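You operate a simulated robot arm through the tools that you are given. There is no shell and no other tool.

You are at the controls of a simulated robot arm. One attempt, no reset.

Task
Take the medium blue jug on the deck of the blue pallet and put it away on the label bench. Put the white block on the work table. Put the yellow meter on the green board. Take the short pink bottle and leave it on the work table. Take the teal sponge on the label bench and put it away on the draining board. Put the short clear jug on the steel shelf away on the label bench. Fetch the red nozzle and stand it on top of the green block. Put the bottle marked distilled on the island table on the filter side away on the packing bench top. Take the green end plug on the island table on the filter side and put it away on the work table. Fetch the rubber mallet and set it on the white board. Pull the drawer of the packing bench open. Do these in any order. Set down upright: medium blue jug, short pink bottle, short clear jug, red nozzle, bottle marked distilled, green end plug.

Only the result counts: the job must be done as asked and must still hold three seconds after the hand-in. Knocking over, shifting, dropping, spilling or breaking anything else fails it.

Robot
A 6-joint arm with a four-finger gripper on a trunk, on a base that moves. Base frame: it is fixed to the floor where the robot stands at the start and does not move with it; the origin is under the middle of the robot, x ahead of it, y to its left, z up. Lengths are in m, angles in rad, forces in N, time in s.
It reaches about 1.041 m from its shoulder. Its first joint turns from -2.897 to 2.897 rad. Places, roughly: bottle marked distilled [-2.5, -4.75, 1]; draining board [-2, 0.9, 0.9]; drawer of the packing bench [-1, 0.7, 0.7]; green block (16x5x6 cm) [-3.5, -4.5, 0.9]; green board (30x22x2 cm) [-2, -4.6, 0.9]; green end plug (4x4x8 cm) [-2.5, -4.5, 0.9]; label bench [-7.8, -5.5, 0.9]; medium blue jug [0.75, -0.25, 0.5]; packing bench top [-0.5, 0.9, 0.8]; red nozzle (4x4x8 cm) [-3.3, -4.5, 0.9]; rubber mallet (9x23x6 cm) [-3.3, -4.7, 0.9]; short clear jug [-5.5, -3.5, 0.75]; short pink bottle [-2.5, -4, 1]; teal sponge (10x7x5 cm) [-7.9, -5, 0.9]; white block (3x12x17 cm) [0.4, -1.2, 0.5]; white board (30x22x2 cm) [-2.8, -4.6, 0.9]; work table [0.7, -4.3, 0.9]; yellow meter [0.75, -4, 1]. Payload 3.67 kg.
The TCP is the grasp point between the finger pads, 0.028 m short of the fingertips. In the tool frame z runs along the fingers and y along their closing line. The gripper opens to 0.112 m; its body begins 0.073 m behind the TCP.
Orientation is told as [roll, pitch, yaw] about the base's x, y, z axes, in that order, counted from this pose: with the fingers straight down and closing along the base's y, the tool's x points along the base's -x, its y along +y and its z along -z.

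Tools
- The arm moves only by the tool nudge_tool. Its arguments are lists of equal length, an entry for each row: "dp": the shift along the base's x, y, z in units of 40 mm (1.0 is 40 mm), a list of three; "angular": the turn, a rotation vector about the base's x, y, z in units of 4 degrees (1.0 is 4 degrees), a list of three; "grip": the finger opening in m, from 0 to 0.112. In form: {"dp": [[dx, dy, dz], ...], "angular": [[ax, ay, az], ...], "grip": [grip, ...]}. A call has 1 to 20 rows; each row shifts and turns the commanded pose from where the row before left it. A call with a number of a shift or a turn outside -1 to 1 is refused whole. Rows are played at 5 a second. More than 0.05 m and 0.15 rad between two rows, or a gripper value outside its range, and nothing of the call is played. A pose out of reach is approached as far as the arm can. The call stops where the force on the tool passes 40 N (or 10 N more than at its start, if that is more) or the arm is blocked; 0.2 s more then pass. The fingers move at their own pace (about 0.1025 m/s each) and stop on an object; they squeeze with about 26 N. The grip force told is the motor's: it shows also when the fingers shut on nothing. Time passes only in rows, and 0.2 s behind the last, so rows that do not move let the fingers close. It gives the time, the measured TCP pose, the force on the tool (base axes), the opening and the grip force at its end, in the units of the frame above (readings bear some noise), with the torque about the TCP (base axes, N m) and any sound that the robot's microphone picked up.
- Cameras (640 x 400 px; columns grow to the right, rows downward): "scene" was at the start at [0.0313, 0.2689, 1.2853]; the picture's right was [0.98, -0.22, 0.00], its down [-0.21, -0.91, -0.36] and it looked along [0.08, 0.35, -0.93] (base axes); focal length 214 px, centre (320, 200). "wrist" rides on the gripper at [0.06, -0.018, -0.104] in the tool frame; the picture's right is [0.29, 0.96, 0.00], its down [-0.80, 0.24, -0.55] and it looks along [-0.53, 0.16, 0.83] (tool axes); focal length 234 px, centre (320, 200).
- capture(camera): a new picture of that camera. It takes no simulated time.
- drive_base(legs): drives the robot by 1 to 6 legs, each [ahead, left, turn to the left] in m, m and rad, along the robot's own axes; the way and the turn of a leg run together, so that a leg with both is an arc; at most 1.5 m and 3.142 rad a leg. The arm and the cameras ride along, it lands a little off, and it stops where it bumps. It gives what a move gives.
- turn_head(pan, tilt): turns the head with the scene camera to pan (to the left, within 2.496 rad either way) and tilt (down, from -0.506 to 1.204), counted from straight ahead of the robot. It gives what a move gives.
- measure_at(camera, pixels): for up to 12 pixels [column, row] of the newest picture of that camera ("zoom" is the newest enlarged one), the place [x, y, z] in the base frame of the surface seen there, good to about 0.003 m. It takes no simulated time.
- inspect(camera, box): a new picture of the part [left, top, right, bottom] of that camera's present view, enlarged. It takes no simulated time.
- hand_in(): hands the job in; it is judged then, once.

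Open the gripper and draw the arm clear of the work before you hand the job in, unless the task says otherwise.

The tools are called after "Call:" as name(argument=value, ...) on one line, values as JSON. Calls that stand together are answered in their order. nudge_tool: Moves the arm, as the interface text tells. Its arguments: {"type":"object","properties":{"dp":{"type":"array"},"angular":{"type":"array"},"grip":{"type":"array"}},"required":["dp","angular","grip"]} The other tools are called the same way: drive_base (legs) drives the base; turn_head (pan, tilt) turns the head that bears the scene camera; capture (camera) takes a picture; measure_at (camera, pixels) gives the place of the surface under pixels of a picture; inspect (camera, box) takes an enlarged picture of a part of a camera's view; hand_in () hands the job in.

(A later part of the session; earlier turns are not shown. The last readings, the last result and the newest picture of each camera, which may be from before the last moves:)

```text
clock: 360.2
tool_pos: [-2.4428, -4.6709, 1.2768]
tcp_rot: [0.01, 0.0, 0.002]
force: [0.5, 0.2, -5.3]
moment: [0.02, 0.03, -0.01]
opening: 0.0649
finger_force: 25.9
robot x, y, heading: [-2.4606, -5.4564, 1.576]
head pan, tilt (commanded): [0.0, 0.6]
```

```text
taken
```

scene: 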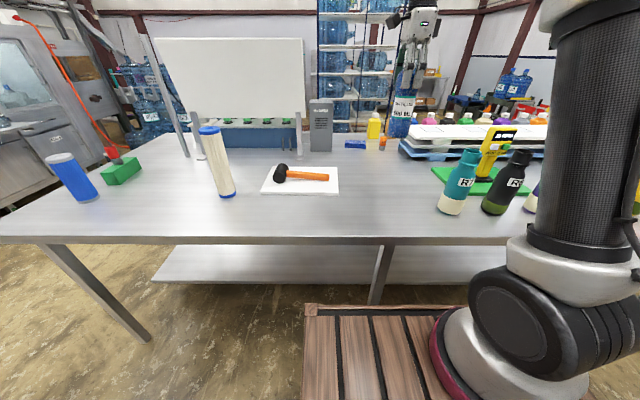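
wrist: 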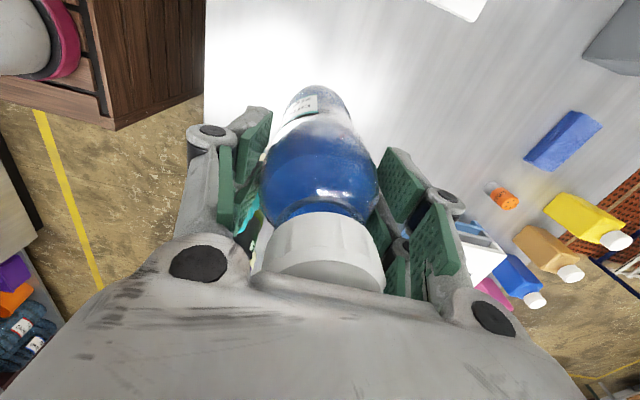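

The bottle is held (5.3 N). I draw back and drive east and then north up the aisle toward the packing bench.

Call:
nudge_tool(dp=[[0, -0.5, 0.3], [0, -0.8, 0.3], [0, -0.8, 0.1], [0, -0.8, 0], [0, -0.8, 0], [0, -0.8, 0]], angular=[[0, 0, 0], [0, 0, 0], [0, 0, 0], [0, 0, 0], [0, 0, 0], [0, 0, 0]], grip=[0.045, 0.045, 0.045, 0.045, 0.045, 0.045])

Call:
drive_base(legs=[[0, -0.95, 0], [0, -0.92, 0], [1.4, 0, 0], [1.4, 0, 0], [1.4, 0, 0]])

Call:
turn_head(pan=0.2, tilt=0.4)

Call:
capture(camera="scene")

```text
clock: 361.6
tool_pos: [-2.4419, -4.8515, 1.3029]
tcp_rot: [0.005, -0.002, 0.005]
force: [-0.6, 1.7, -6.2]
moment: [-0.07, 0.03, -0.01]
opening: 0.0648
finger_force: 26.1
robot x, y, heading: [-2.4605, -5.4572, 1.577]
head pan, tilt (commanded): [0.0, 0.6]
```

```text
clock: 390.8
tool_pos: [-0.5743, -0.6384, 1.3037]
tcp_rot: [0.009, 0.001, -0.016]
force: [-0.5, 0.0, -5.6]
moment: [0.02, 0.02, -0.02]
opening: 0.0647
finger_force: 25.5
robot x, y, heading: [-0.6008, -1.2417, 1.563]
head pan, tilt (commanded): [0.0, 0.6]
```

```text
clock: 391.5
tool_pos: [-0.5747, -0.6379, 1.3047]
tcp_rot: [0.006, 0.0, -0.017]
force: [-0.8, -0.6, -6.5]
moment: [-0.01, -0.03, 0.01]
opening: 0.065
finger_force: 26.0
robot x, y, heading: [-0.6073, -1.2428, 1.555]
head pan, tilt (commanded): [0.201, 0.4]
```

```text
taken
```

scene: 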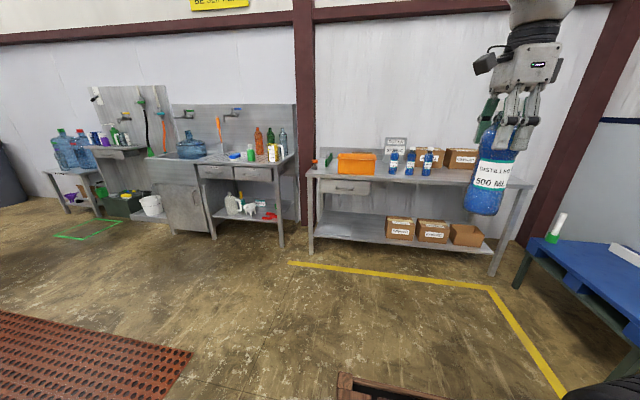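

The packing bench with its drawer at (345,188) is ahead. I zoom and measure the bench top, drawer and handle.

Call:
inspect(camera="scene", box=[290, 120, 550, 280])

Call:
inspect(camera="scene", box=[30, 80, 310, 250])

```text
2.46 times, centred on (420, 200) of scene
```

zoom: 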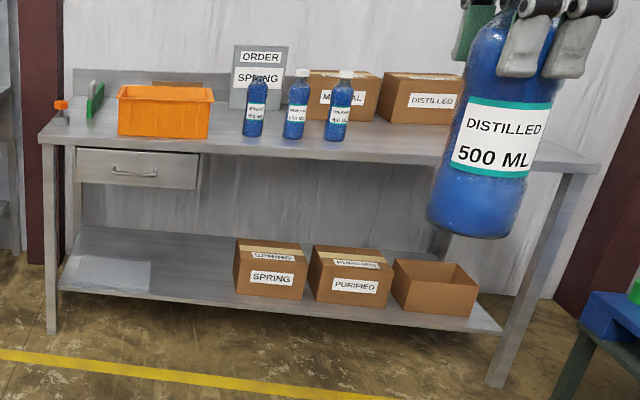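

```text
2.29 times, centred on (170, 165) of scene
```

zoom: 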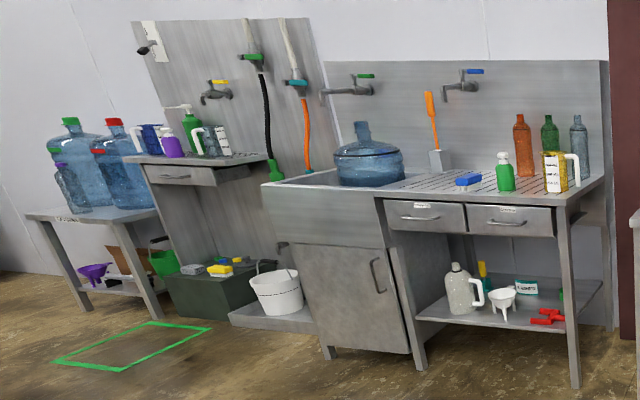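

I measure the packing bench's edges, drawer, handle and free space.

Call:
inspect(camera="scene", box=[290, 120, 550, 280])

Call:
measure_at(camera="zoom", pixels=[[42, 140], [580, 172], [115, 172], [158, 174], [135, 175], [80, 155], [195, 170], [165, 130], [295, 130], [252, 125], [337, 130], [400, 140]])

Call:
measure_at(camera="zoom", pixels=[[120, 170], [155, 172], [137, 168], [90, 168], [190, 185], [138, 186], [60, 115], [95, 105], [380, 150], [430, 120], [350, 95], [580, 160]])

```text
2.46 times, centred on (420, 200) of scene
```

zoom: 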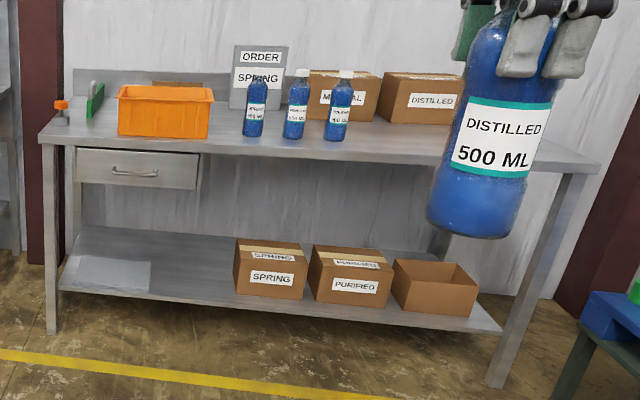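

```text
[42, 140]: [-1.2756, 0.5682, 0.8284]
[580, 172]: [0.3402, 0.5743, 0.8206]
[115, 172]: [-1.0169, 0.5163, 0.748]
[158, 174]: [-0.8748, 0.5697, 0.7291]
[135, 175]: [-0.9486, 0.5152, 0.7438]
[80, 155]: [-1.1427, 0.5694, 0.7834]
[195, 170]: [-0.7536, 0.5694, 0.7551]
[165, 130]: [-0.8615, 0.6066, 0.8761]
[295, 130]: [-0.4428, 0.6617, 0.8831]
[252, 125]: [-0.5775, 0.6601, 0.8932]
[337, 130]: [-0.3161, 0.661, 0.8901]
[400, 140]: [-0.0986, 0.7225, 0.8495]
```

```text
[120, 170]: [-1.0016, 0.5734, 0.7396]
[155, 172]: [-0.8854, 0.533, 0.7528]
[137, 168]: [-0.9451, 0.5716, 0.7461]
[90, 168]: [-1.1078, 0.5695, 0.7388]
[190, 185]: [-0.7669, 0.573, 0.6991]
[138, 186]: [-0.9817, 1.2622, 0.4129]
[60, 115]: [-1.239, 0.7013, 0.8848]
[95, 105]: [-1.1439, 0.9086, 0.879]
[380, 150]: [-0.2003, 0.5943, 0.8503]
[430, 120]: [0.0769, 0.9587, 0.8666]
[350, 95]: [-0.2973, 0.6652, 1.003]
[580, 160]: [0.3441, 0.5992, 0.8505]
```

Bench top z 0.85, front edge y 0.57; the drawer front spans x -1.17…-0.74 with its handle bar at about (-1.03…-0.87, 0.515, 0.746). I drive up to a free spot at x≈-0.1 for the bottle.

Call:
drive_base(legs=[[0, -0.4, 0.015], [1.2, 0, 0]])

Call:
turn_head(pan=0.0, tilt=0.65)

Call:
capture(camera="scene")

Call:
capture(camera="wrist")

```text
clock: 399.7
tool_pos: [-0.1809, 0.5524, 1.3039]
tcp_rot: [0.009, -0.001, -0.004]
force: [0.1, -0.2, -5.6]
moment: [-0.02, 0.05, -0.01]
opening: 0.0647
finger_force: 25.4
robot x, y, heading: [-0.2043, -0.0521, 1.569]
head pan, tilt (commanded): [0.201, 0.4]
```

```text
clock: 400.4
tool_pos: [-0.1811, 0.5528, 1.3022]
tcp_rot: [0.006, 0.0, -0.004]
force: [0.9, 0.8, -5.7]
moment: [-0.03, 0.03, 0.03]
opening: 0.0645
finger_force: 25.9
robot x, y, heading: [-0.2054, -0.0503, 1.57]
head pan, tilt (commanded): [0.0, 0.649]
```

```text
taken
```

scene: 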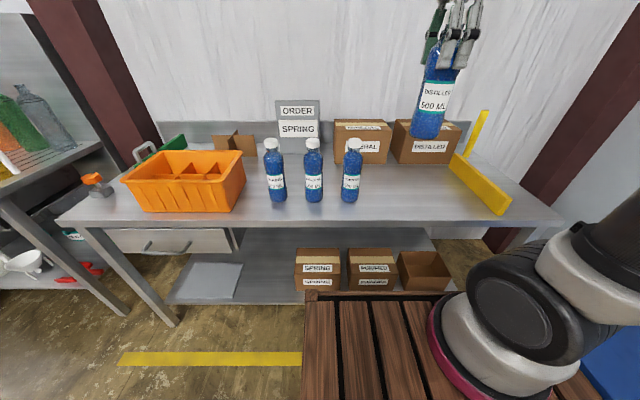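

```text
taken
```

wrist: 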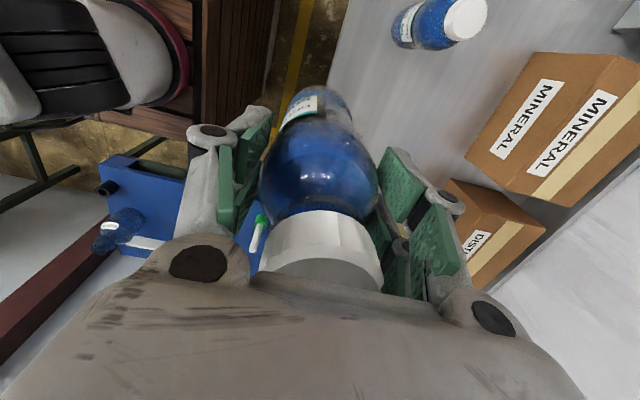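

There is free space right of the third bottle around pixel (410,190). I measure it and the yellow bar.

Call:
measure_at(camera="scene", pixels=[[410, 190], [400, 200], [460, 180], [495, 205], [350, 190], [430, 150], [385, 155], [420, 215]])

```text
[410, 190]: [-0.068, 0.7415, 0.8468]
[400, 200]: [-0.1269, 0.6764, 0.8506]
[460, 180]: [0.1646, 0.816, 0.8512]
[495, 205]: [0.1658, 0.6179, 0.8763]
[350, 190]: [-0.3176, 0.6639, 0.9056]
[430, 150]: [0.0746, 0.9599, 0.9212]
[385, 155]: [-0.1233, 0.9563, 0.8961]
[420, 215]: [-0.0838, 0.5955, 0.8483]
```

I place the bottle at (-0.10,0.72): move over, then lower to 1.5 cm above contact (expected TCP z 1.013).

Call:
nudge_tool(dp=[[0.405, 0.835, 0], [0.405, 0.835, 0], [0.405, 0.835, 0], [0.405, 0.835, 0], [0.405, 0.835, 0], [0, 0, -0.98], [0, 0, -0.98], [0, 0, -0.98], [0, 0, -0.98], [0, 0, -0.98], [0, 0, -0.98], [0, 0, -0.98], [0, 0, 0]], angular=[[0, 0, 0], [0, 0, 0], [0, 0, 0], [0, 0, 0], [0, 0, 0], [0, 0, 0], [0, 0, 0], [0, 0, 0], [0, 0, 0], [0, 0, 0], [0, 0, 0], [0, 0, 0], [0, 0, 0]], grip=[0.045, 0.045, 0.045, 0.045, 0.045, 0.045, 0.045, 0.045, 0.045, 0.045, 0.045, 0.045, 0.045])

Call:
inspect(camera="scene", box=[330, 80, 530, 230])

```text
clock: 403.2
tool_pos: [-0.101, 0.7203, 1.0277]
tcp_rot: [0.009, -0.001, -0.005]
force: [0.3, -0.3, -4.9]
moment: [0.0, 0.06, 0.01]
opening: 0.0645
finger_force: 25.9
robot x, y, heading: [-0.2066, -0.0492, 1.569]
head pan, tilt (commanded): [0.0, 0.649]
```

```text
2.67 times, centred on (430, 155) of scene
```

zoom: 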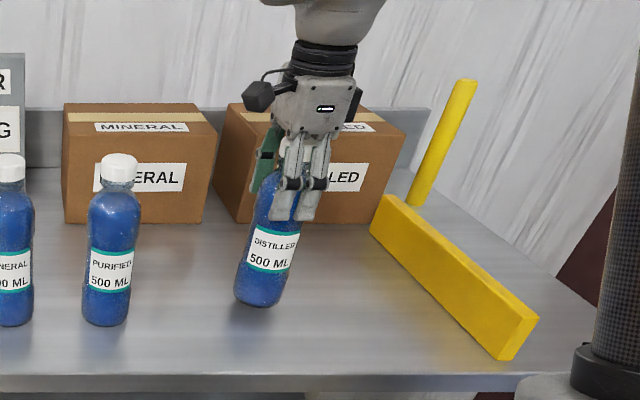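

Clear spot. I lower to contact in small steps.

Call:
nudge_tool(dp=[[0, 0, -0.22], [0, 0, -0.1], [0, 0, -0.04], [0, 0, -0.04], [0, 0, 0]], angular=[[0, 0, 0], [0, 0, 0], [0, 0, 0], [0, 0, 0], [0, 0, 0]], grip=[0.045, 0.045, 0.045, 0.045, 0.045])

```text
clock: 404.4
tool_pos: [-0.101, 0.7189, 1.0136]
tcp_rot: [0.011, -0.001, -0.006]
force: [-1.5, -2.2, 11.6]
moment: [-0.02, 0.07, 0.01]
opening: 0.0648
finger_force: 25.9
robot x, y, heading: [-0.2018, -0.0529, 1.577]
head pan, tilt (commanded): [0.0, 0.649]
```

Contact at 11.6 N. I open and rise straight up.

Call:
nudge_tool(dp=[[0, 0, 0], [0, 0, 0], [0, 0, 0], [0, 0, 0.4], [0, 0, 0.9], [0, 0, 0.9], [0, 0, 0.9], [0, 0, 0.9], [0, 0, 0.9]], angular=[[0, 0, 0], [0, 0, 0], [0, 0, 0], [0, 0, 0], [0, 0, 0], [0, 0, 0], [0, 0, 0], [0, 0, 0], [0, 0, 0]], grip=[0.075, 0.09, 0.09, 0.09, 0.09, 0.09, 0.09, 0.09, 0.09])

Call:
inspect(camera="scene", box=[330, 80, 530, 230])

```text
clock: 406.4
tool_pos: [-0.099, 0.7188, 1.2086]
tcp_rot: [0.008, -0.002, -0.006]
force: [0.0, -0.5, -0.8]
moment: [-0.05, 0.03, 0.01]
opening: 0.09
finger_force: 0.1
robot x, y, heading: [-0.2034, -0.0498, 1.576]
head pan, tilt (commanded): [0.0, 0.649]
```

```text
2.67 times, centred on (430, 155) of scene
```

zoom: 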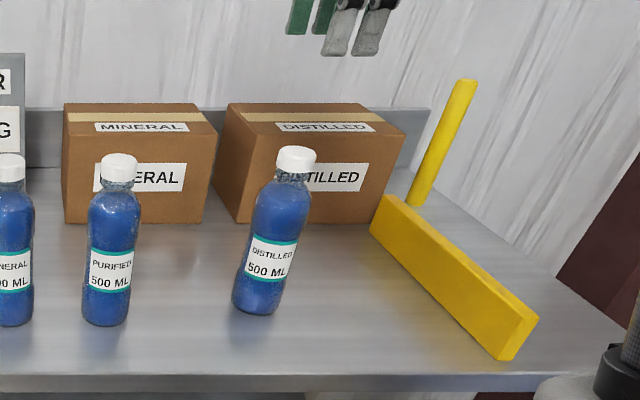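

The distilled bottle is set beside PURIFIED. Now the drawer: I retract the arm and move the robot back and left in front of the drawer.

Call:
nudge_tool(dp=[[0, -0.4, 0.9], [0, -0.9, 0.5], [0, -0.9, 0.3], [0, -0.9, 0], [0, -0.9, 0]], angular=[[0, 0, 0], [0, 0, 0], [0, 0, 0], [0, 0, 0], [0, 0, 0]], grip=[0.06, 0.06, 0.06, 0.06, 0.06])

Call:
drive_base(legs=[[-0.52, 0, 0], [0, 0.8, 0]])

Call:
turn_head(pan=0.0, tilt=0.6)

Call:
capture(camera="scene")

```text
clock: 407.6
tool_pos: [-0.1001, 0.5591, 1.2767]
tcp_rot: [0.006, -0.001, -0.005]
force: [0.2, 0.5, -1.5]
moment: [-0.04, -0.01, 0.01]
opening: 0.0598
finger_force: 0.0
robot x, y, heading: [-0.202, -0.0506, 1.573]
head pan, tilt (commanded): [0.0, 0.649]
```

```text
clock: 414.5
tool_pos: [-0.8956, 0.035, 1.2777]
tcp_rot: [0.011, -0.001, -0.001]
force: [0.0, -0.1, 0.3]
moment: [0.0, 0.0, 0.03]
opening: 0.06
finger_force: 0.2
robot x, y, heading: [-0.9962, -0.579, 1.58]
head pan, tilt (commanded): [0.0, 0.649]
```

```text
clock: 415.2
tool_pos: [-0.8944, 0.0357, 1.2782]
tcp_rot: [0.009, -0.002, -0.001]
force: [1.2, 0.9, -0.8]
moment: [-0.01, 0.0, -0.02]
opening: 0.0599
finger_force: 0.0
robot x, y, heading: [-0.9981, -0.5727, 1.572]
head pan, tilt (commanded): [0.0, 0.6]
```

```text
taken
```

scene: 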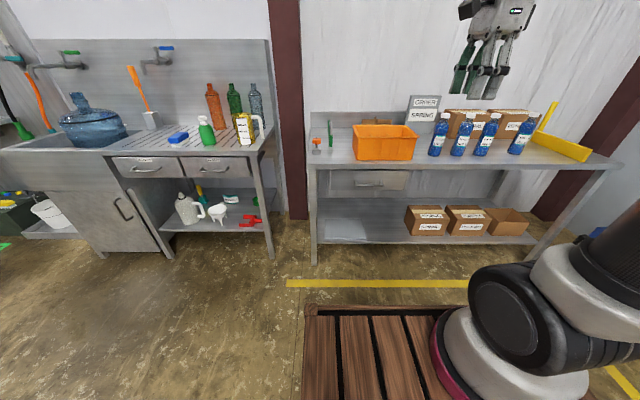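

The drawer's handle is at about (370,184). I zoom in to measure it precisely.

Call:
inspect(camera="scene", box=[310, 155, 420, 215])

```text
5.82 times, centred on (365, 185) of scene
```

zoom: 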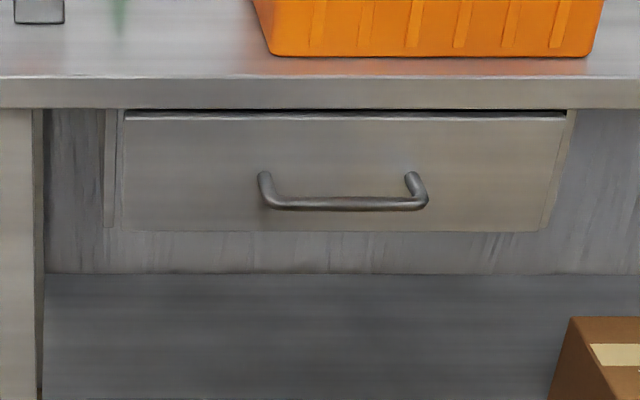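

Call:
measure_at(camera="zoom", pixels=[[345, 203], [300, 203], [400, 203], [266, 185], [420, 185], [345, 198], [345, 209], [345, 160], [130, 118], [560, 118], [345, 228], [345, 90]])

```text
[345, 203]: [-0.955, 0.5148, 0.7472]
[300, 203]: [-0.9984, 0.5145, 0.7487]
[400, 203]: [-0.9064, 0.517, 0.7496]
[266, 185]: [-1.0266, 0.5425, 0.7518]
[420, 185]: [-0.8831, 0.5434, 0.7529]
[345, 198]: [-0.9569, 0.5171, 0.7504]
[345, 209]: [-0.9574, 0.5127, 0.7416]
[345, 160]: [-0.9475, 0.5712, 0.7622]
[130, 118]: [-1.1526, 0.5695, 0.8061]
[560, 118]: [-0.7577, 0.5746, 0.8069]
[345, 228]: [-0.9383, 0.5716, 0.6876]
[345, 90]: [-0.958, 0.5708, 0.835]
```

Handle bar centre ≈(-0.955,0.518,0.746), with 4.6 cm behind it. I pitch the tool forward (roll +80°) while moving it ahead of the robot and lower.

Call:
nudge_tool(dp=[[-0.076, 0.45, -0.3], [-0.076, 0.45, -0.3], [-0.076, 0.45, -0.3], [-0.076, 0.45, -0.3], [-0.076, 0.45, -0.3], [-0.076, 0.45, -0.3], [-0.076, 0.45, -0.3], [-0.076, 0.45, -0.3], [-0.076, 0.45, -0.3], [-0.076, 0.45, -0.3], [-0.076, 0.45, -0.3], [-0.076, 0.45, -0.3], [-0.076, 0.45, -0.3], [-0.076, 0.45, -0.3], [-0.076, 0.45, -0.3], [-0.076, 0.45, -0.3], [-0.076, 0.45, -0.3], [-0.076, 0.45, -0.3], [-0.076, 0.45, -0.3], [-0.076, 0.45, -0.3]], angular=[[1, 0, 0], [1, 0, 0], [1, 0, 0], [1, 0, 0], [1, 0, 0], [1, 0, 0], [1, 0, 0], [1, 0, 0], [1, 0, 0], [1, 0, 0], [1, 0, 0], [1, 0, 0], [1, 0, 0], [1, 0, 0], [1, 0, 0], [1, 0, 0], [1, 0, 0], [1, 0, 0], [1, 0, 0], [1, 0, 0]], grip=[0.05, 0.05, 0.05, 0.05, 0.05, 0.05, 0.05, 0.05, 0.05, 0.05, 0.05, 0.05, 0.05, 0.05, 0.05, 0.05, 0.05, 0.05, 0.05, 0.05])

Call:
capture(camera="scene")

Call:
capture(camera="wrist")

```text
clock: 419.4
tool_pos: [-0.9191, 0.3941, 1.3261]
tcp_rot: [1.172, 0.003, 0.004]
force: [0.3, 0.5, 0.2]
moment: [0.04, 0.0, 0.0]
opening: 0.0501
finger_force: 0.0
out of reach, approached as far as the arm can: row 12, 13, 14, 15, 16, 17, 18, 19, 20
robot x, y, heading: [-0.9951, -0.5776, 1.578]
head pan, tilt (commanded): [0.0, 0.6]
```

```text
taken
```

scene: 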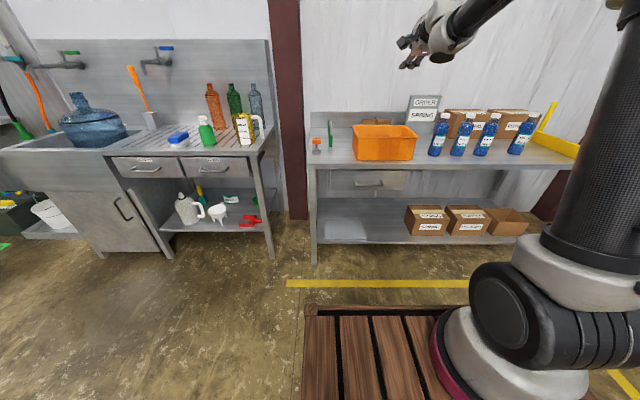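

```text
taken
```

wrist: 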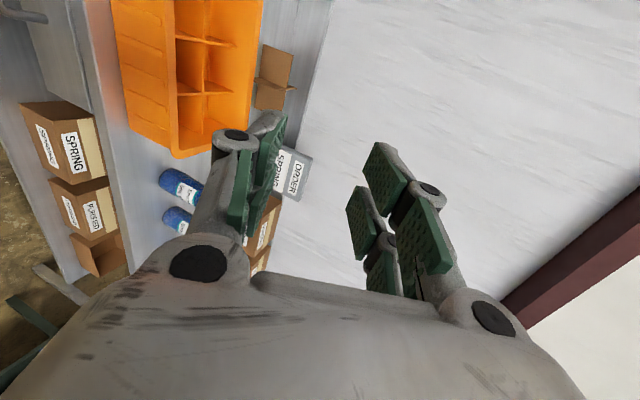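

The wrist ran into a limit at this height (roll reached 67°). I lower the tool straight down in front of the bench, where the posture should be easier.

Call:
nudge_tool(dp=[[-0.2, 0, -0.9], [-0.2, 0, -0.9], [-0.2, 0, -0.9], [-0.2, 0, -0.9], [-0.1, 0, -0.9], [0, 0, -0.9], [0, 0, -0.9], [0, 0, -0.9]], angular=[[0, 0, 0], [0, 0, 0], [0, 0, 0], [0, 0, 0], [0, 0, 0], [0, 0, 0], [0, 0, 0], [0, 0, 0]], grip=[0.05, 0.05, 0.05, 0.05, 0.05, 0.05, 0.05, 0.05])

Call:
capture(camera="scene")

```text
clock: 421.2
tool_pos: [-0.9267, 0.4583, 1.2858]
tcp_rot: [1.146, 0.003, 0.009]
force: [0.7, -0.5, 0.1]
moment: [-0.08, -0.02, 0.0]
opening: 0.0499
finger_force: 0.0
out of reach, approached as far as the arm can: row 1, 2, 3, 4, 5, 6, 7, 8
robot x, y, heading: [-0.9961, -0.5746, 1.572]
head pan, tilt (commanded): [0.0, 0.6]
```

```text
taken
```

scene: 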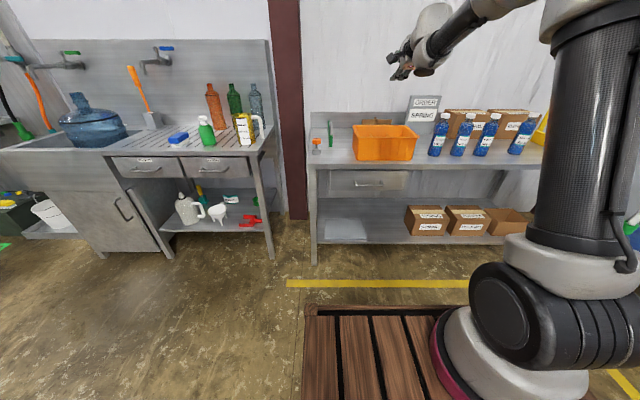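

The wrist can't straighten further (the tool must stay ~25° below the forearm). I'll use a ~42° tilted grasp with the arm extended: back the base off and reduce the roll.

Call:
drive_base(legs=[[-0.28, 0, 0]])

Call:
nudge_tool(dp=[[0, 0, 0], [0, 0, 0], [0, 0, 0], [0, 0, 0], [0, 0, 0], [0, 0, 0]], angular=[[-0.98, 0, 0], [-0.98, 0, 0], [-0.98, 0, 0], [-0.98, 0, 0], [-0.98, 0, 0], [-0.98, 0, 0]], grip=[0.036, 0.036, 0.036, 0.036, 0.036, 0.036])

```text
clock: 423.1
tool_pos: [-0.9233, 0.1783, 1.2858]
tcp_rot: [1.143, 0.003, 0.009]
force: [0.0, 0.1, 1.0]
moment: [0.01, 0.0, 0.03]
opening: 0.0502
finger_force: 0.0
robot x, y, heading: [-0.9934, -0.8572, 1.574]
head pan, tilt (commanded): [0.0, 0.6]
```

```text
clock: 424.5
tool_pos: [-0.8919, 0.1869, 1.3025]
tcp_rot: [0.887, -0.047, -0.076]
force: [0.1, 0.6, 0.1]
moment: [-0.03, 0.03, -0.01]
opening: 0.036
finger_force: 0.1
out of reach, approached as far as the arm can: row 1, 2, 3
robot x, y, heading: [-0.9936, -0.853, 1.576]
head pan, tilt (commanded): [0.0, 0.6]
```

I correct the small orientation drift and lower the arm along an extended posture to handle height, still 12 cm in front of the handle.

Call:
nudge_tool(dp=[[-0.105, 0.335, -0.909], [-0.105, 0.335, -0.909], [-0.105, 0.335, -0.909], [-0.105, 0.335, -0.909], [-0.105, 0.335, -0.909], [-0.105, 0.335, -0.909], [-0.105, 0.335, -0.909], [-0.105, 0.335, -0.909], [-0.105, 0.335, -0.909], [-0.105, 0.335, -0.909]], angular=[[-0.73, 0.22, 0.36], [-0.73, 0.22, 0.36], [-0.73, 0.22, 0.36], [0, 0, 0], [0, 0, 0], [0, 0, 0], [0, 0, 0], [0, 0, 0], [0, 0, 0], [0, 0, 0]], grip=[0.036, 0.036, 0.036, 0.036, 0.036, 0.036, 0.036, 0.036, 0.036, 0.036])

Call:
capture(camera="scene")

```text
clock: 426.7
tool_pos: [-0.9344, 0.3207, 0.9401]
tcp_rot: [0.734, -0.007, 0.003]
force: [0.1, 0.5, 1.8]
moment: [-0.07, 0.02, -0.01]
opening: 0.0357
finger_force: 0.0
robot x, y, heading: [-0.995, -0.8551, 1.576]
head pan, tilt (commanded): [0.0, 0.6]
```

```text
taken
```

scene: 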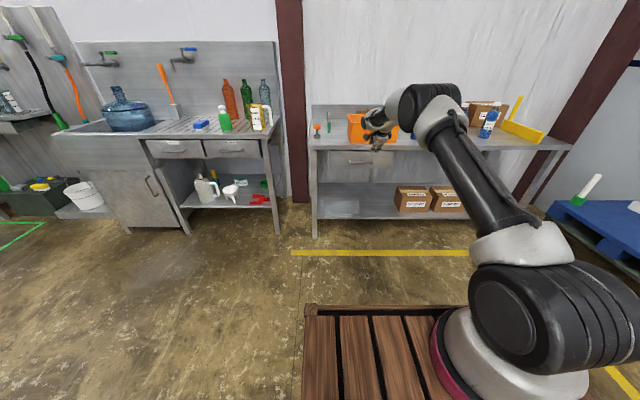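

Good: roll 0.734 holds. I continue down to handle height.

Call:
nudge_tool(dp=[[-0.105, 0.335, -0.909], [-0.105, 0.335, -0.909], [-0.105, 0.335, -0.909], [-0.105, 0.335, -0.909], [-0.105, 0.335, -0.909], [0, 0, 0]], angular=[[0, 0, 0], [0, 0, 0], [0, 0, 0], [0, 0, 0], [0, 0, 0], [0, 0, 0]], grip=[0.036, 0.036, 0.036, 0.036, 0.036, 0.036])

Call:
inspect(camera="scene", box=[300, 80, 480, 220])

Call:
capture(camera="wrist")

```text
clock: 428.1
tool_pos: [-0.9539, 0.363, 0.7767]
tcp_rot: [0.734, -0.005, 0.001]
force: [-0.6, -0.2, -0.6]
moment: [0.01, 0.01, 0.01]
opening: 0.0363
finger_force: 0.1
out of reach, approached as far as the arm can: row 4, 5
robot x, y, heading: [-0.9931, -0.8542, 1.576]
head pan, tilt (commanded): [0.0, 0.6]
```

```text
2.86 times, centred on (390, 150) of scene
```

zoom: 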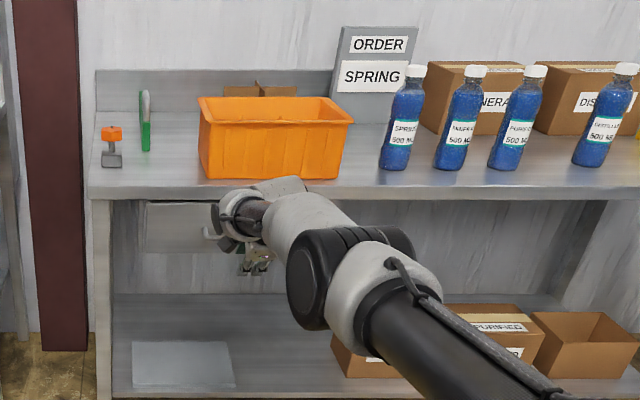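

```text
taken
```

wrist: 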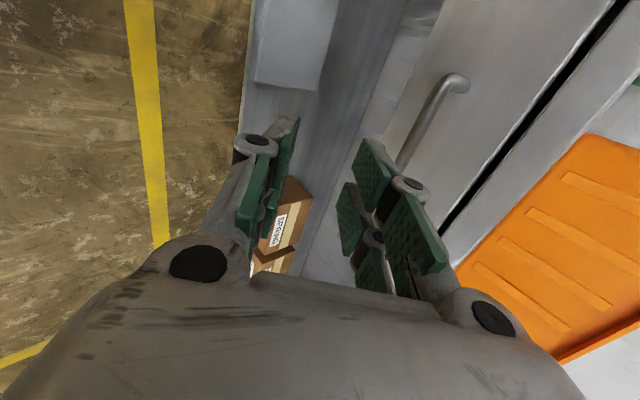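

Nearly at height; the limit is close. I reduce the roll by 5° while lowering the last 2 cm.

Call:
nudge_tool(dp=[[0, 0, -0.25], [0, 0, -0.25], [0, 0, 0]], angular=[[-0.7, 0, 0], [-0.7, 0, 0], [0, 0, 0]], grip=[0.036, 0.036, 0.036])

Call:
capture(camera="wrist")

```text
clock: 428.9
tool_pos: [-0.9515, 0.3435, 0.7599]
tcp_rot: [0.634, -0.007, 0.002]
force: [-0.5, -0.2, -0.8]
moment: [-0.01, 0.03, 0.0]
opening: 0.036
finger_force: 0.0
out of reach, approached as far as the arm can: row 1, 2
robot x, y, heading: [-0.9928, -0.8527, 1.576]
head pan, tilt (commanded): [0.0, 0.6]
```

```text
taken
```

wrist: 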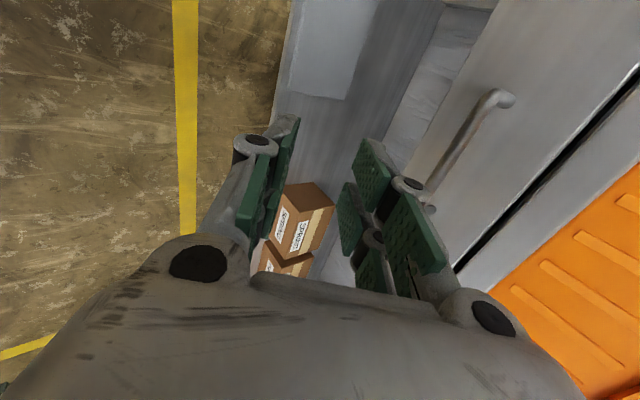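

At (−0.952,0.344,0.760) with 36° tilt. I raise 3 cm so the rear finger passes over the bar, then drive the base 0.165 m forward.

Call:
nudge_tool(dp=[[0, 0, 0.4], [0, 0, 0.4], [0, 0, 0]], angular=[[0, 0, 0], [0, 0, 0], [0, 0, 0]], grip=[0.036, 0.036, 0.036])

Call:
drive_base(legs=[[0.16, 0, 0]])

Call:
capture(camera="wrist")

Call:
inspect(camera="scene", box=[300, 80, 480, 240])

```text
clock: 429.7
tool_pos: [-0.9526, 0.3444, 0.7915]
tcp_rot: [0.634, -0.008, 0.005]
force: [-0.3, 0.2, -0.4]
moment: [0.01, -0.01, 0.0]
opening: 0.0359
finger_force: 0.2
robot x, y, heading: [-0.9979, -0.8568, 1.577]
head pan, tilt (commanded): [0.0, 0.6]
```

```text
clock: 431.1
tool_pos: [-0.9538, 0.5042, 0.7914]
tcp_rot: [0.635, -0.007, 0.003]
force: [-0.5, 0.1, 0.1]
moment: [0.02, -0.01, 0.01]
opening: 0.0359
finger_force: 0.1
robot x, y, heading: [-0.9949, -0.6932, 1.571]
head pan, tilt (commanded): [0.0, 0.6]
```

```text
taken
```

wrist: 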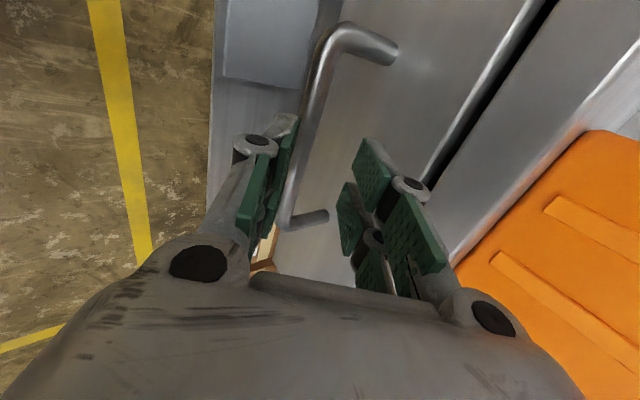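

```text
2.50 times, centred on (390, 160) of scene
```

zoom: 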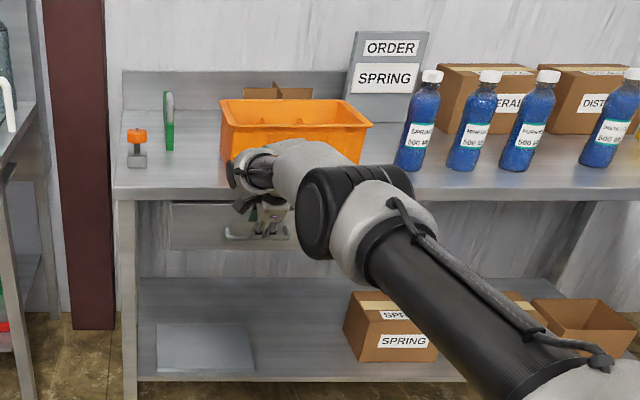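

The bar lies below and between the finger pairs. I measure it from the wrist camera for the final alignment.

Call:
measure_at(camera="wrist", pixels=[[318, 90], [305, 140], [297, 180], [375, 45], [310, 218], [400, 150], [380, 200]])

```text
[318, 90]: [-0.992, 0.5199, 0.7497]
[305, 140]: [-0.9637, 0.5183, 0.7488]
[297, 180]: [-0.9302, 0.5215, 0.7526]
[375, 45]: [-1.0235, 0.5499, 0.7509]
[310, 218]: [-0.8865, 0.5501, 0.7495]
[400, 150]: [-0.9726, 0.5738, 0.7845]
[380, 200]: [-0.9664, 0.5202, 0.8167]
```

Bar centre at y≈0.519, z≈0.746. I lower 3 cm so the rear finger drops behind it.

Call:
nudge_tool(dp=[[0, 0.05, -0.26], [0, 0.05, -0.26], [0, 0, -0.26], [0, 0, 0]], angular=[[0, 0, 0], [0, 0, 0], [0, 0, 0], [0, 0, 0]], grip=[0.036, 0.036, 0.036, 0.036])

Call:
capture(camera="wrist")

```text
clock: 432.1
tool_pos: [-0.9534, 0.505, 0.7604]
tcp_rot: [0.635, -0.007, 0.003]
force: [-0.7, 0.8, 0.4]
moment: [-0.01, 0.03, 0.0]
opening: 0.0359
finger_force: 0.1
robot x, y, heading: [-0.9957, -0.6944, 1.578]
head pan, tilt (commanded): [0.0, 0.6]
```

```text
taken
```

wrist: 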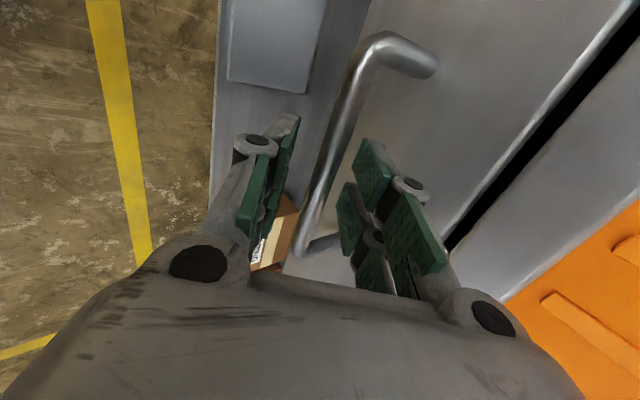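

The bar now runs between the finger pairs. I close on it.

Call:
nudge_tool(dp=[[0, 0, 0], [0, 0, 0], [0, 0, 0]], angular=[[0, 0, 0], [0, 0, 0], [0, 0, 0]], grip=[0.0, 0.0, 0.0])

Call:
capture(camera="wrist")

```text
clock: 432.9
tool_pos: [-0.9548, 0.5071, 0.7612]
tcp_rot: [0.637, -0.008, 0.003]
force: [-0.8, 1.6, 9.6]
moment: [0.14, 0.56, -0.61]
opening: 0.0136
finger_force: 45.0
robot x, y, heading: [-0.9941, -0.693, 1.575]
head pan, tilt (commanded): [0.0, 0.6]
```

```text
taken
```

wrist: 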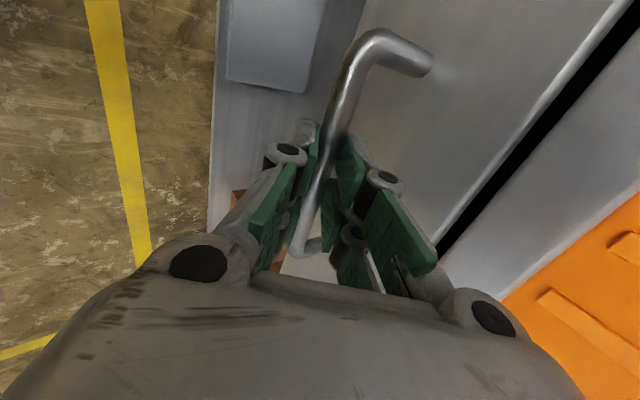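

The bar is clamped (opening 0.014). I pull by driving the base back 0.1 m first.

Call:
drive_base(legs=[[-0.1, 0, 0]])

Call:
inspect(camera="scene", box=[300, 80, 480, 240])

Call:
capture(camera="wrist")

```text
clock: 434.1
tool_pos: [-0.9539, 0.4046, 0.7618]
tcp_rot: [0.637, -0.008, 0.003]
force: [-6.7, 2.3, 12.7]
moment: [0.24, 0.69, -0.64]
opening: 0.0135
finger_force: 44.7
robot x, y, heading: [-0.9961, -0.797, 1.577]
head pan, tilt (commanded): [0.0, 0.6]
```

```text
2.50 times, centred on (390, 160) of scene
```

zoom: 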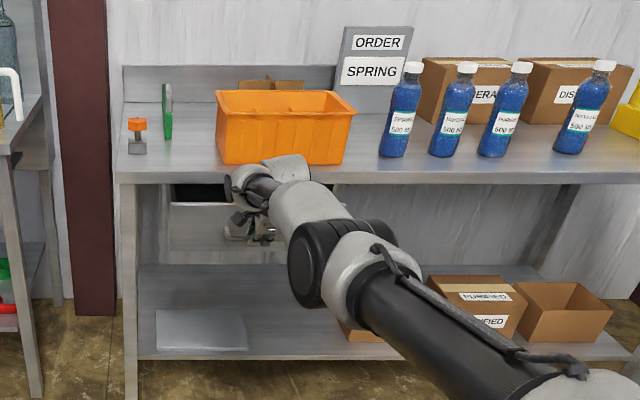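

```text
taken
```

wrist: 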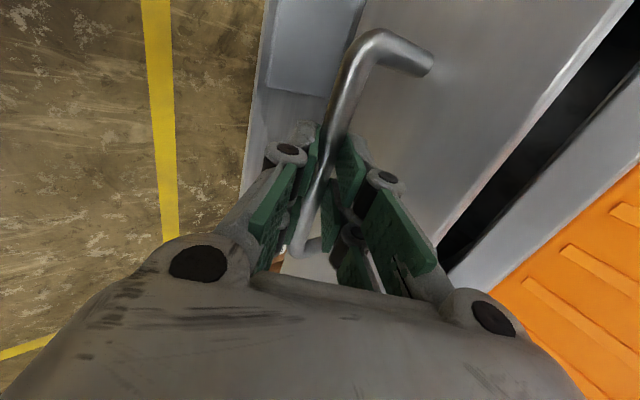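

The drawer is moving (10 cm open). I pull further in two steps.

Call:
drive_base(legs=[[-0.1, 0, 0]])

Call:
drive_base(legs=[[-0.06, 0, 0]])

Call:
capture(camera="wrist")

Call:
capture(camera="scene")

```text
clock: 435.2
tool_pos: [-0.9537, 0.3043, 0.7617]
tcp_rot: [0.636, -0.006, 0.004]
force: [-4.4, 1.4, 5.3]
moment: [0.14, 0.58, -0.67]
opening: 0.0137
finger_force: 45.1
robot x, y, heading: [-0.9954, -0.8963, 1.576]
head pan, tilt (commanded): [0.0, 0.6]
```

```text
clock: 436.2
tool_pos: [-0.954, 0.2441, 0.762]
tcp_rot: [0.637, -0.004, 0.003]
force: [-3.0, 2.8, 0.7]
moment: [0.06, 0.32, -0.78]
opening: 0.0138
finger_force: 44.8
robot x, y, heading: [-0.9935, -0.9562, 1.574]
head pan, tilt (commanded): [0.0, 0.6]
```

```text
taken
```

wrist: 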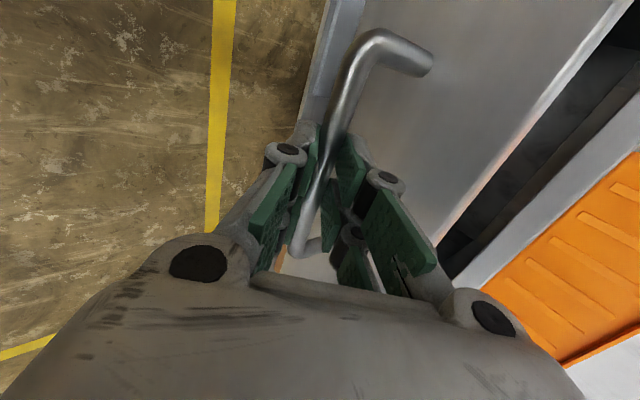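

```text
taken
```

scene: 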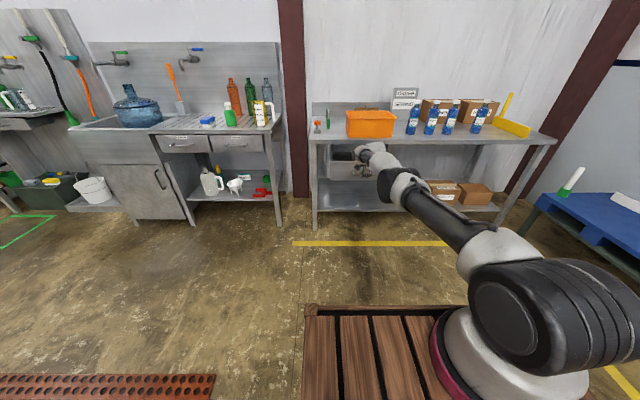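

26 cm open and still easy. I pull another 6 cm to get it near its full travel.

Call:
drive_base(legs=[[-0.06, 0, 0]])

Call:
capture(camera="wrist")

```text
clock: 437.2
tool_pos: [-0.953, 0.1853, 0.7613]
tcp_rot: [0.637, -0.006, 0.003]
force: [-2.6, 2.8, -1.4]
moment: [0.07, 0.36, -0.73]
opening: 0.0138
finger_force: 44.9
robot x, y, heading: [-0.9935, -1.022, 1.576]
head pan, tilt (commanded): [0.0, 0.6]
```

```text
taken
```

wrist: 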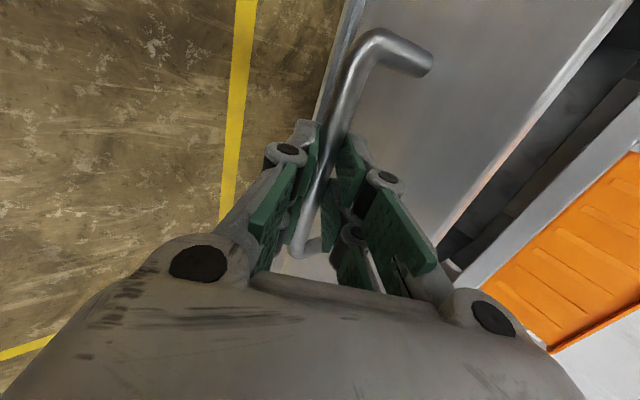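

32 cm open now. I try 4 cm more to see whether it meets its stop.

Call:
drive_base(legs=[[-0.04, 0, 0]])

Call:
capture(camera="wrist")

```text
clock: 438.1
tool_pos: [-0.954, 0.1438, 0.763]
tcp_rot: [0.636, -0.005, 0.004]
force: [-0.4, 3.7, -1.0]
moment: [0.03, 0.37, -0.68]
opening: 0.0137
finger_force: 45.4
robot x, y, heading: [-0.992, -1.0587, 1.578]
head pan, tilt (commanded): [0.0, 0.6]
```

```text
taken
```

wrist: 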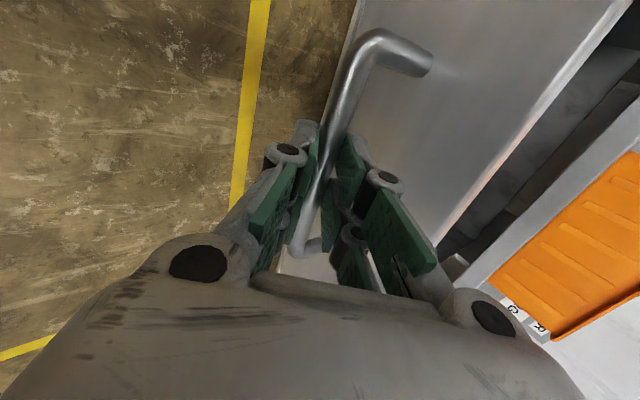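

The drawer is ~36 cm open. I release the handle and withdraw along the tool axis.

Call:
nudge_tool(dp=[[0, 0, 0], [0, 0, 0], [0, -0.3, 0.41], [0, -0.3, 0.41], [0, -0.3, 0.41], [0, -0.3, 0.41], [0, -0.3, 0.8], [0, -0.3, 0.8]], angular=[[0, 0, 0], [0, 0, 0], [0, 0, 0], [0, 0, 0], [0, 0, 0], [0, 0, 0], [0, 0, 0], [0, 0, 0]], grip=[0.036, 0.036, 0.036, 0.036, 0.036, 0.036, 0.036, 0.036])

Call:
capture(camera="wrist")

Call:
capture(camera="scene")

```text
clock: 439.9
tool_pos: [-0.9569, 0.1432, 0.8891]
tcp_rot: [0.635, -0.005, 0.002]
force: [-0.6, -0.5, -1.3]
moment: [0.04, 0.03, -0.05]
opening: 0.0361
finger_force: 0.0
out of reach, approached as far as the arm can: row 3, 4, 5, 6, 7, 8
robot x, y, heading: [-0.9927, -1.0591, 1.573]
head pan, tilt (commanded): [0.0, 0.6]
```

```text
taken
```

wrist: 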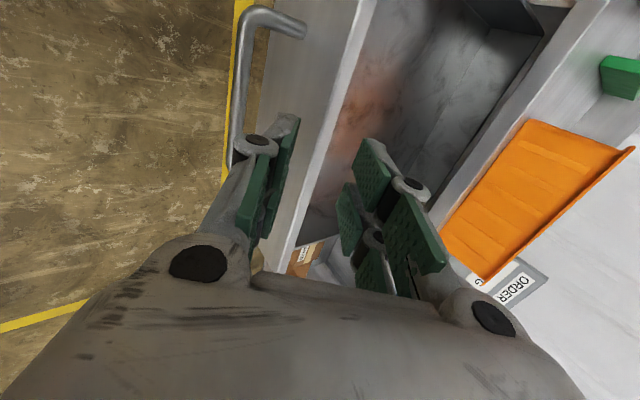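

```text
taken
```

scene: 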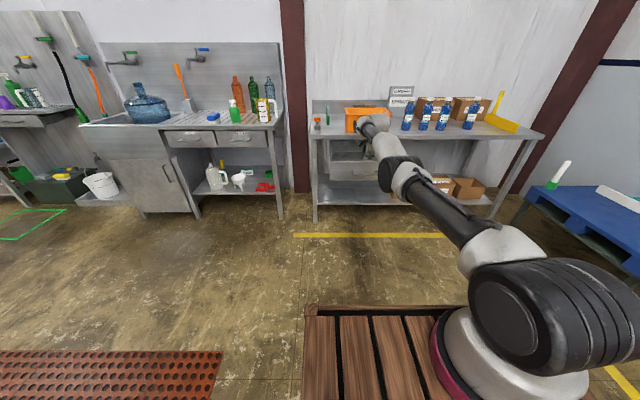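

The drawer is open and the gripper is above it. I back the base away 0.3 m and return the tool to pointing straight down, raised.

Call:
drive_base(legs=[[-0.3, 0, 0]])

Call:
nudge_tool(dp=[[0, -0.3, 0.8], [0, -0.3, 0.8], [0, -0.3, 0.8], [0, -0.3, 0.8], [0, -0.5, 0.8], [0, -0.5, 0.8], [0, -0.5, 0.8], [0, -0.5, 0.8], [0, -0.5, 0.8], [0, -0.5, 0.8], [0, -0.5, 0.8], [0, -0.5, 0.8]], angular=[[-0.76, 0, 0], [-0.76, 0, 0], [-0.76, 0, 0], [-0.76, 0, 0], [-0.76, 0, 0], [-0.76, 0, 0], [-0.76, 0, 0], [-0.76, 0, 0], [-0.76, 0, 0], [-0.76, 0, 0], [-0.76, 0, 0], [-0.76, 0, 0]], grip=[0.06, 0.06, 0.06, 0.06, 0.06, 0.06, 0.06, 0.06, 0.06, 0.06, 0.06, 0.06])

Call:
inspect(camera="scene", box=[270, 80, 560, 260])

```text
clock: 441.9
tool_pos: [-0.9545, -0.1564, 0.8882]
tcp_rot: [0.635, -0.004, 0.002]
force: [0.6, -1.3, 0.2]
moment: [-0.04, 0.0, 0.02]
opening: 0.0361
finger_force: 0.0
robot x, y, heading: [-0.9946, -1.3606, 1.577]
head pan, tilt (commanded): [0.0, 0.6]
```

```text
clock: 444.5
tool_pos: [-0.9475, -0.4107, 1.23]
tcp_rot: [-0.003, -0.003, 0.006]
force: [-0.4, -1.2, 0.7]
moment: [0.02, 0.02, -0.02]
opening: 0.0604
finger_force: 0.1
out of reach, approached as far as the arm can: row 3, 4, 7, 8, 9, 10, 11, 12
robot x, y, heading: [-0.9938, -1.3612, 1.574]
head pan, tilt (commanded): [0.0, 0.6]
```

```text
2.21 times, centred on (415, 170) of scene
```

zoom: 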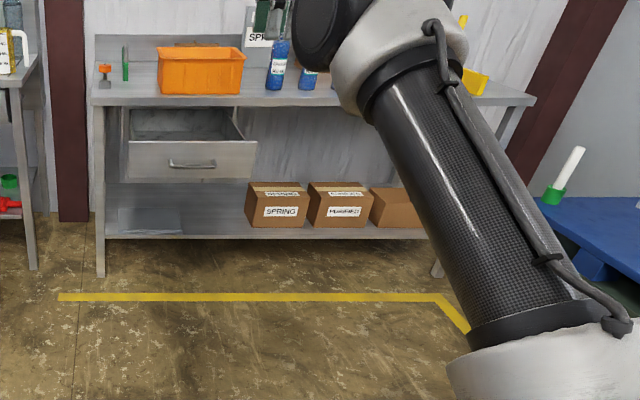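

The drawer stays open. I retract the arm, turn to face +x and drive to the blue pallet for the jug.

Call:
nudge_tool(dp=[[0, -0.9, 0.1], [0, -0.9, 0.1], [0, -0.9, 0.1], [0, -0.9, 0.1], [0, -0.9, 0.1], [0, -0.9, 0.1], [0, 0, 0]], angular=[[0, 0, 0], [0, 0, 0], [0, 0, 0], [0, 0, 0], [0, 0, 0], [0, 0, 0], [0, 0, 0]], grip=[0.06, 0.06, 0.06, 0.06, 0.06, 0.06, 0.06])

Call:
drive_base(legs=[[0, 0, -1.5708], [0.7, 0, 0], [0, 1.15, 0], [0.25, 0, 0]])

Call:
turn_head(pan=-0.2, tilt=0.8)

Call:
capture(camera="scene")

```text
clock: 446.1
tool_pos: [-0.946, -0.6265, 1.2541]
tcp_rot: [0.001, -0.004, 0.005]
force: [0.5, 0.4, -0.2]
moment: [-0.03, 0.04, -0.01]
opening: 0.06
finger_force: 0.1
robot x, y, heading: [-0.993, -1.3598, 1.575]
head pan, tilt (commanded): [0.0, 0.6]
```

```text
clock: 460.7
tool_pos: [0.6966, -0.2495, 1.2534]
tcp_rot: [0.0, -0.004, -1.575]
force: [0.4, 0.6, 0.0]
moment: [0.02, 0.01, -0.06]
opening: 0.0599
finger_force: 0.1
robot x, y, heading: [-0.0399, -0.1948, -0.009]
head pan, tilt (commanded): [0.0, 0.6]
```

```text
clock: 461.4
tool_pos: [0.6961, -0.2495, 1.2544]
tcp_rot: [-0.001, -0.004, -1.575]
force: [0.4, -0.6, -0.1]
moment: [-0.04, -0.01, -0.02]
opening: 0.0601
finger_force: 0.0
robot x, y, heading: [-0.0401, -0.1971, -0.007]
head pan, tilt (commanded): [-0.201, 0.799]
```

```text
taken
```

scene: 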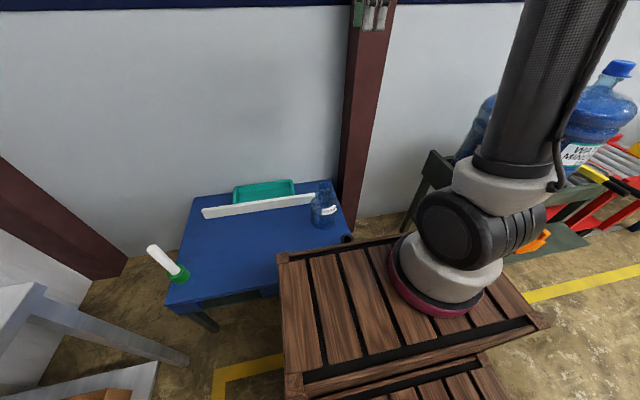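

The jug is at (323,207) with a small black ring object near it. I zoom in and also use the wrist camera above.

Call:
inspect(camera="scene", box=[270, 150, 380, 260])

Call:
capture(camera="wrist")

```text
3.64 times, centred on (325, 205) of scene
```

zoom: 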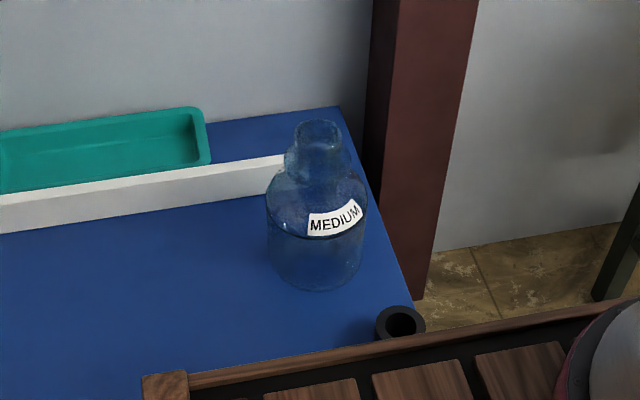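

```text
taken
```

wrist: 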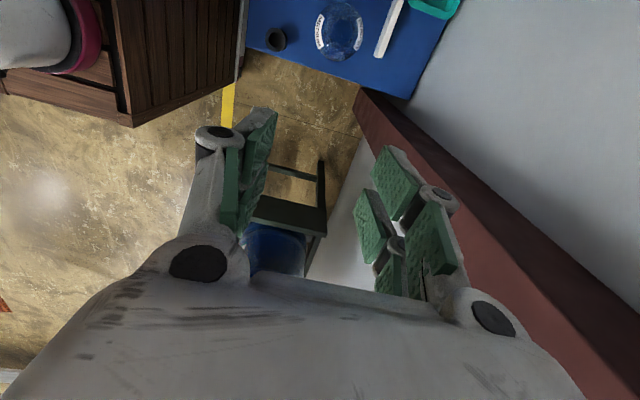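

The jug is labelled MEDIUM. I measure its body and neck from both cameras.

Call:
measure_at(camera="zoom", pixels=[[320, 125], [320, 140], [318, 160], [300, 140], [345, 140], [335, 222], [270, 200], [365, 205], [318, 280], [275, 260], [360, 260], [320, 190]])

Call:
measure_at(camera="wrist", pixels=[[340, 30], [318, 30], [362, 30], [340, 8], [340, 55], [325, 20], [355, 20], [340, 20], [275, 40], [385, 30]])

```text
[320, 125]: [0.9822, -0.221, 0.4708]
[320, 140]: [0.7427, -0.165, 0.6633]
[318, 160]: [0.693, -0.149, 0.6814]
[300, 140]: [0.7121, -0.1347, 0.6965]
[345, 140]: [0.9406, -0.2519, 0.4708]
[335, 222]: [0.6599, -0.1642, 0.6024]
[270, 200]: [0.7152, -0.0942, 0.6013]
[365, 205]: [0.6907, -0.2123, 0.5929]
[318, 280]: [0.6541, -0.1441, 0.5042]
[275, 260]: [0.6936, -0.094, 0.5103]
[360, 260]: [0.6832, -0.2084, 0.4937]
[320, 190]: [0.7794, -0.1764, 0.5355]
```

```text
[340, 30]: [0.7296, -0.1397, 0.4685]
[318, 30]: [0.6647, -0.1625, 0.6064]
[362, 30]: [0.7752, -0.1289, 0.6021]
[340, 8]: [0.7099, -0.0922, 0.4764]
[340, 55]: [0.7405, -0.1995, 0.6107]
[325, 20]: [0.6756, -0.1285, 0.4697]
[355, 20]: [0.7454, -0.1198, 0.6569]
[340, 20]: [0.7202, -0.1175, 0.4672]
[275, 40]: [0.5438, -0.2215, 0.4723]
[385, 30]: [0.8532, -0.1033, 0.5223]
```

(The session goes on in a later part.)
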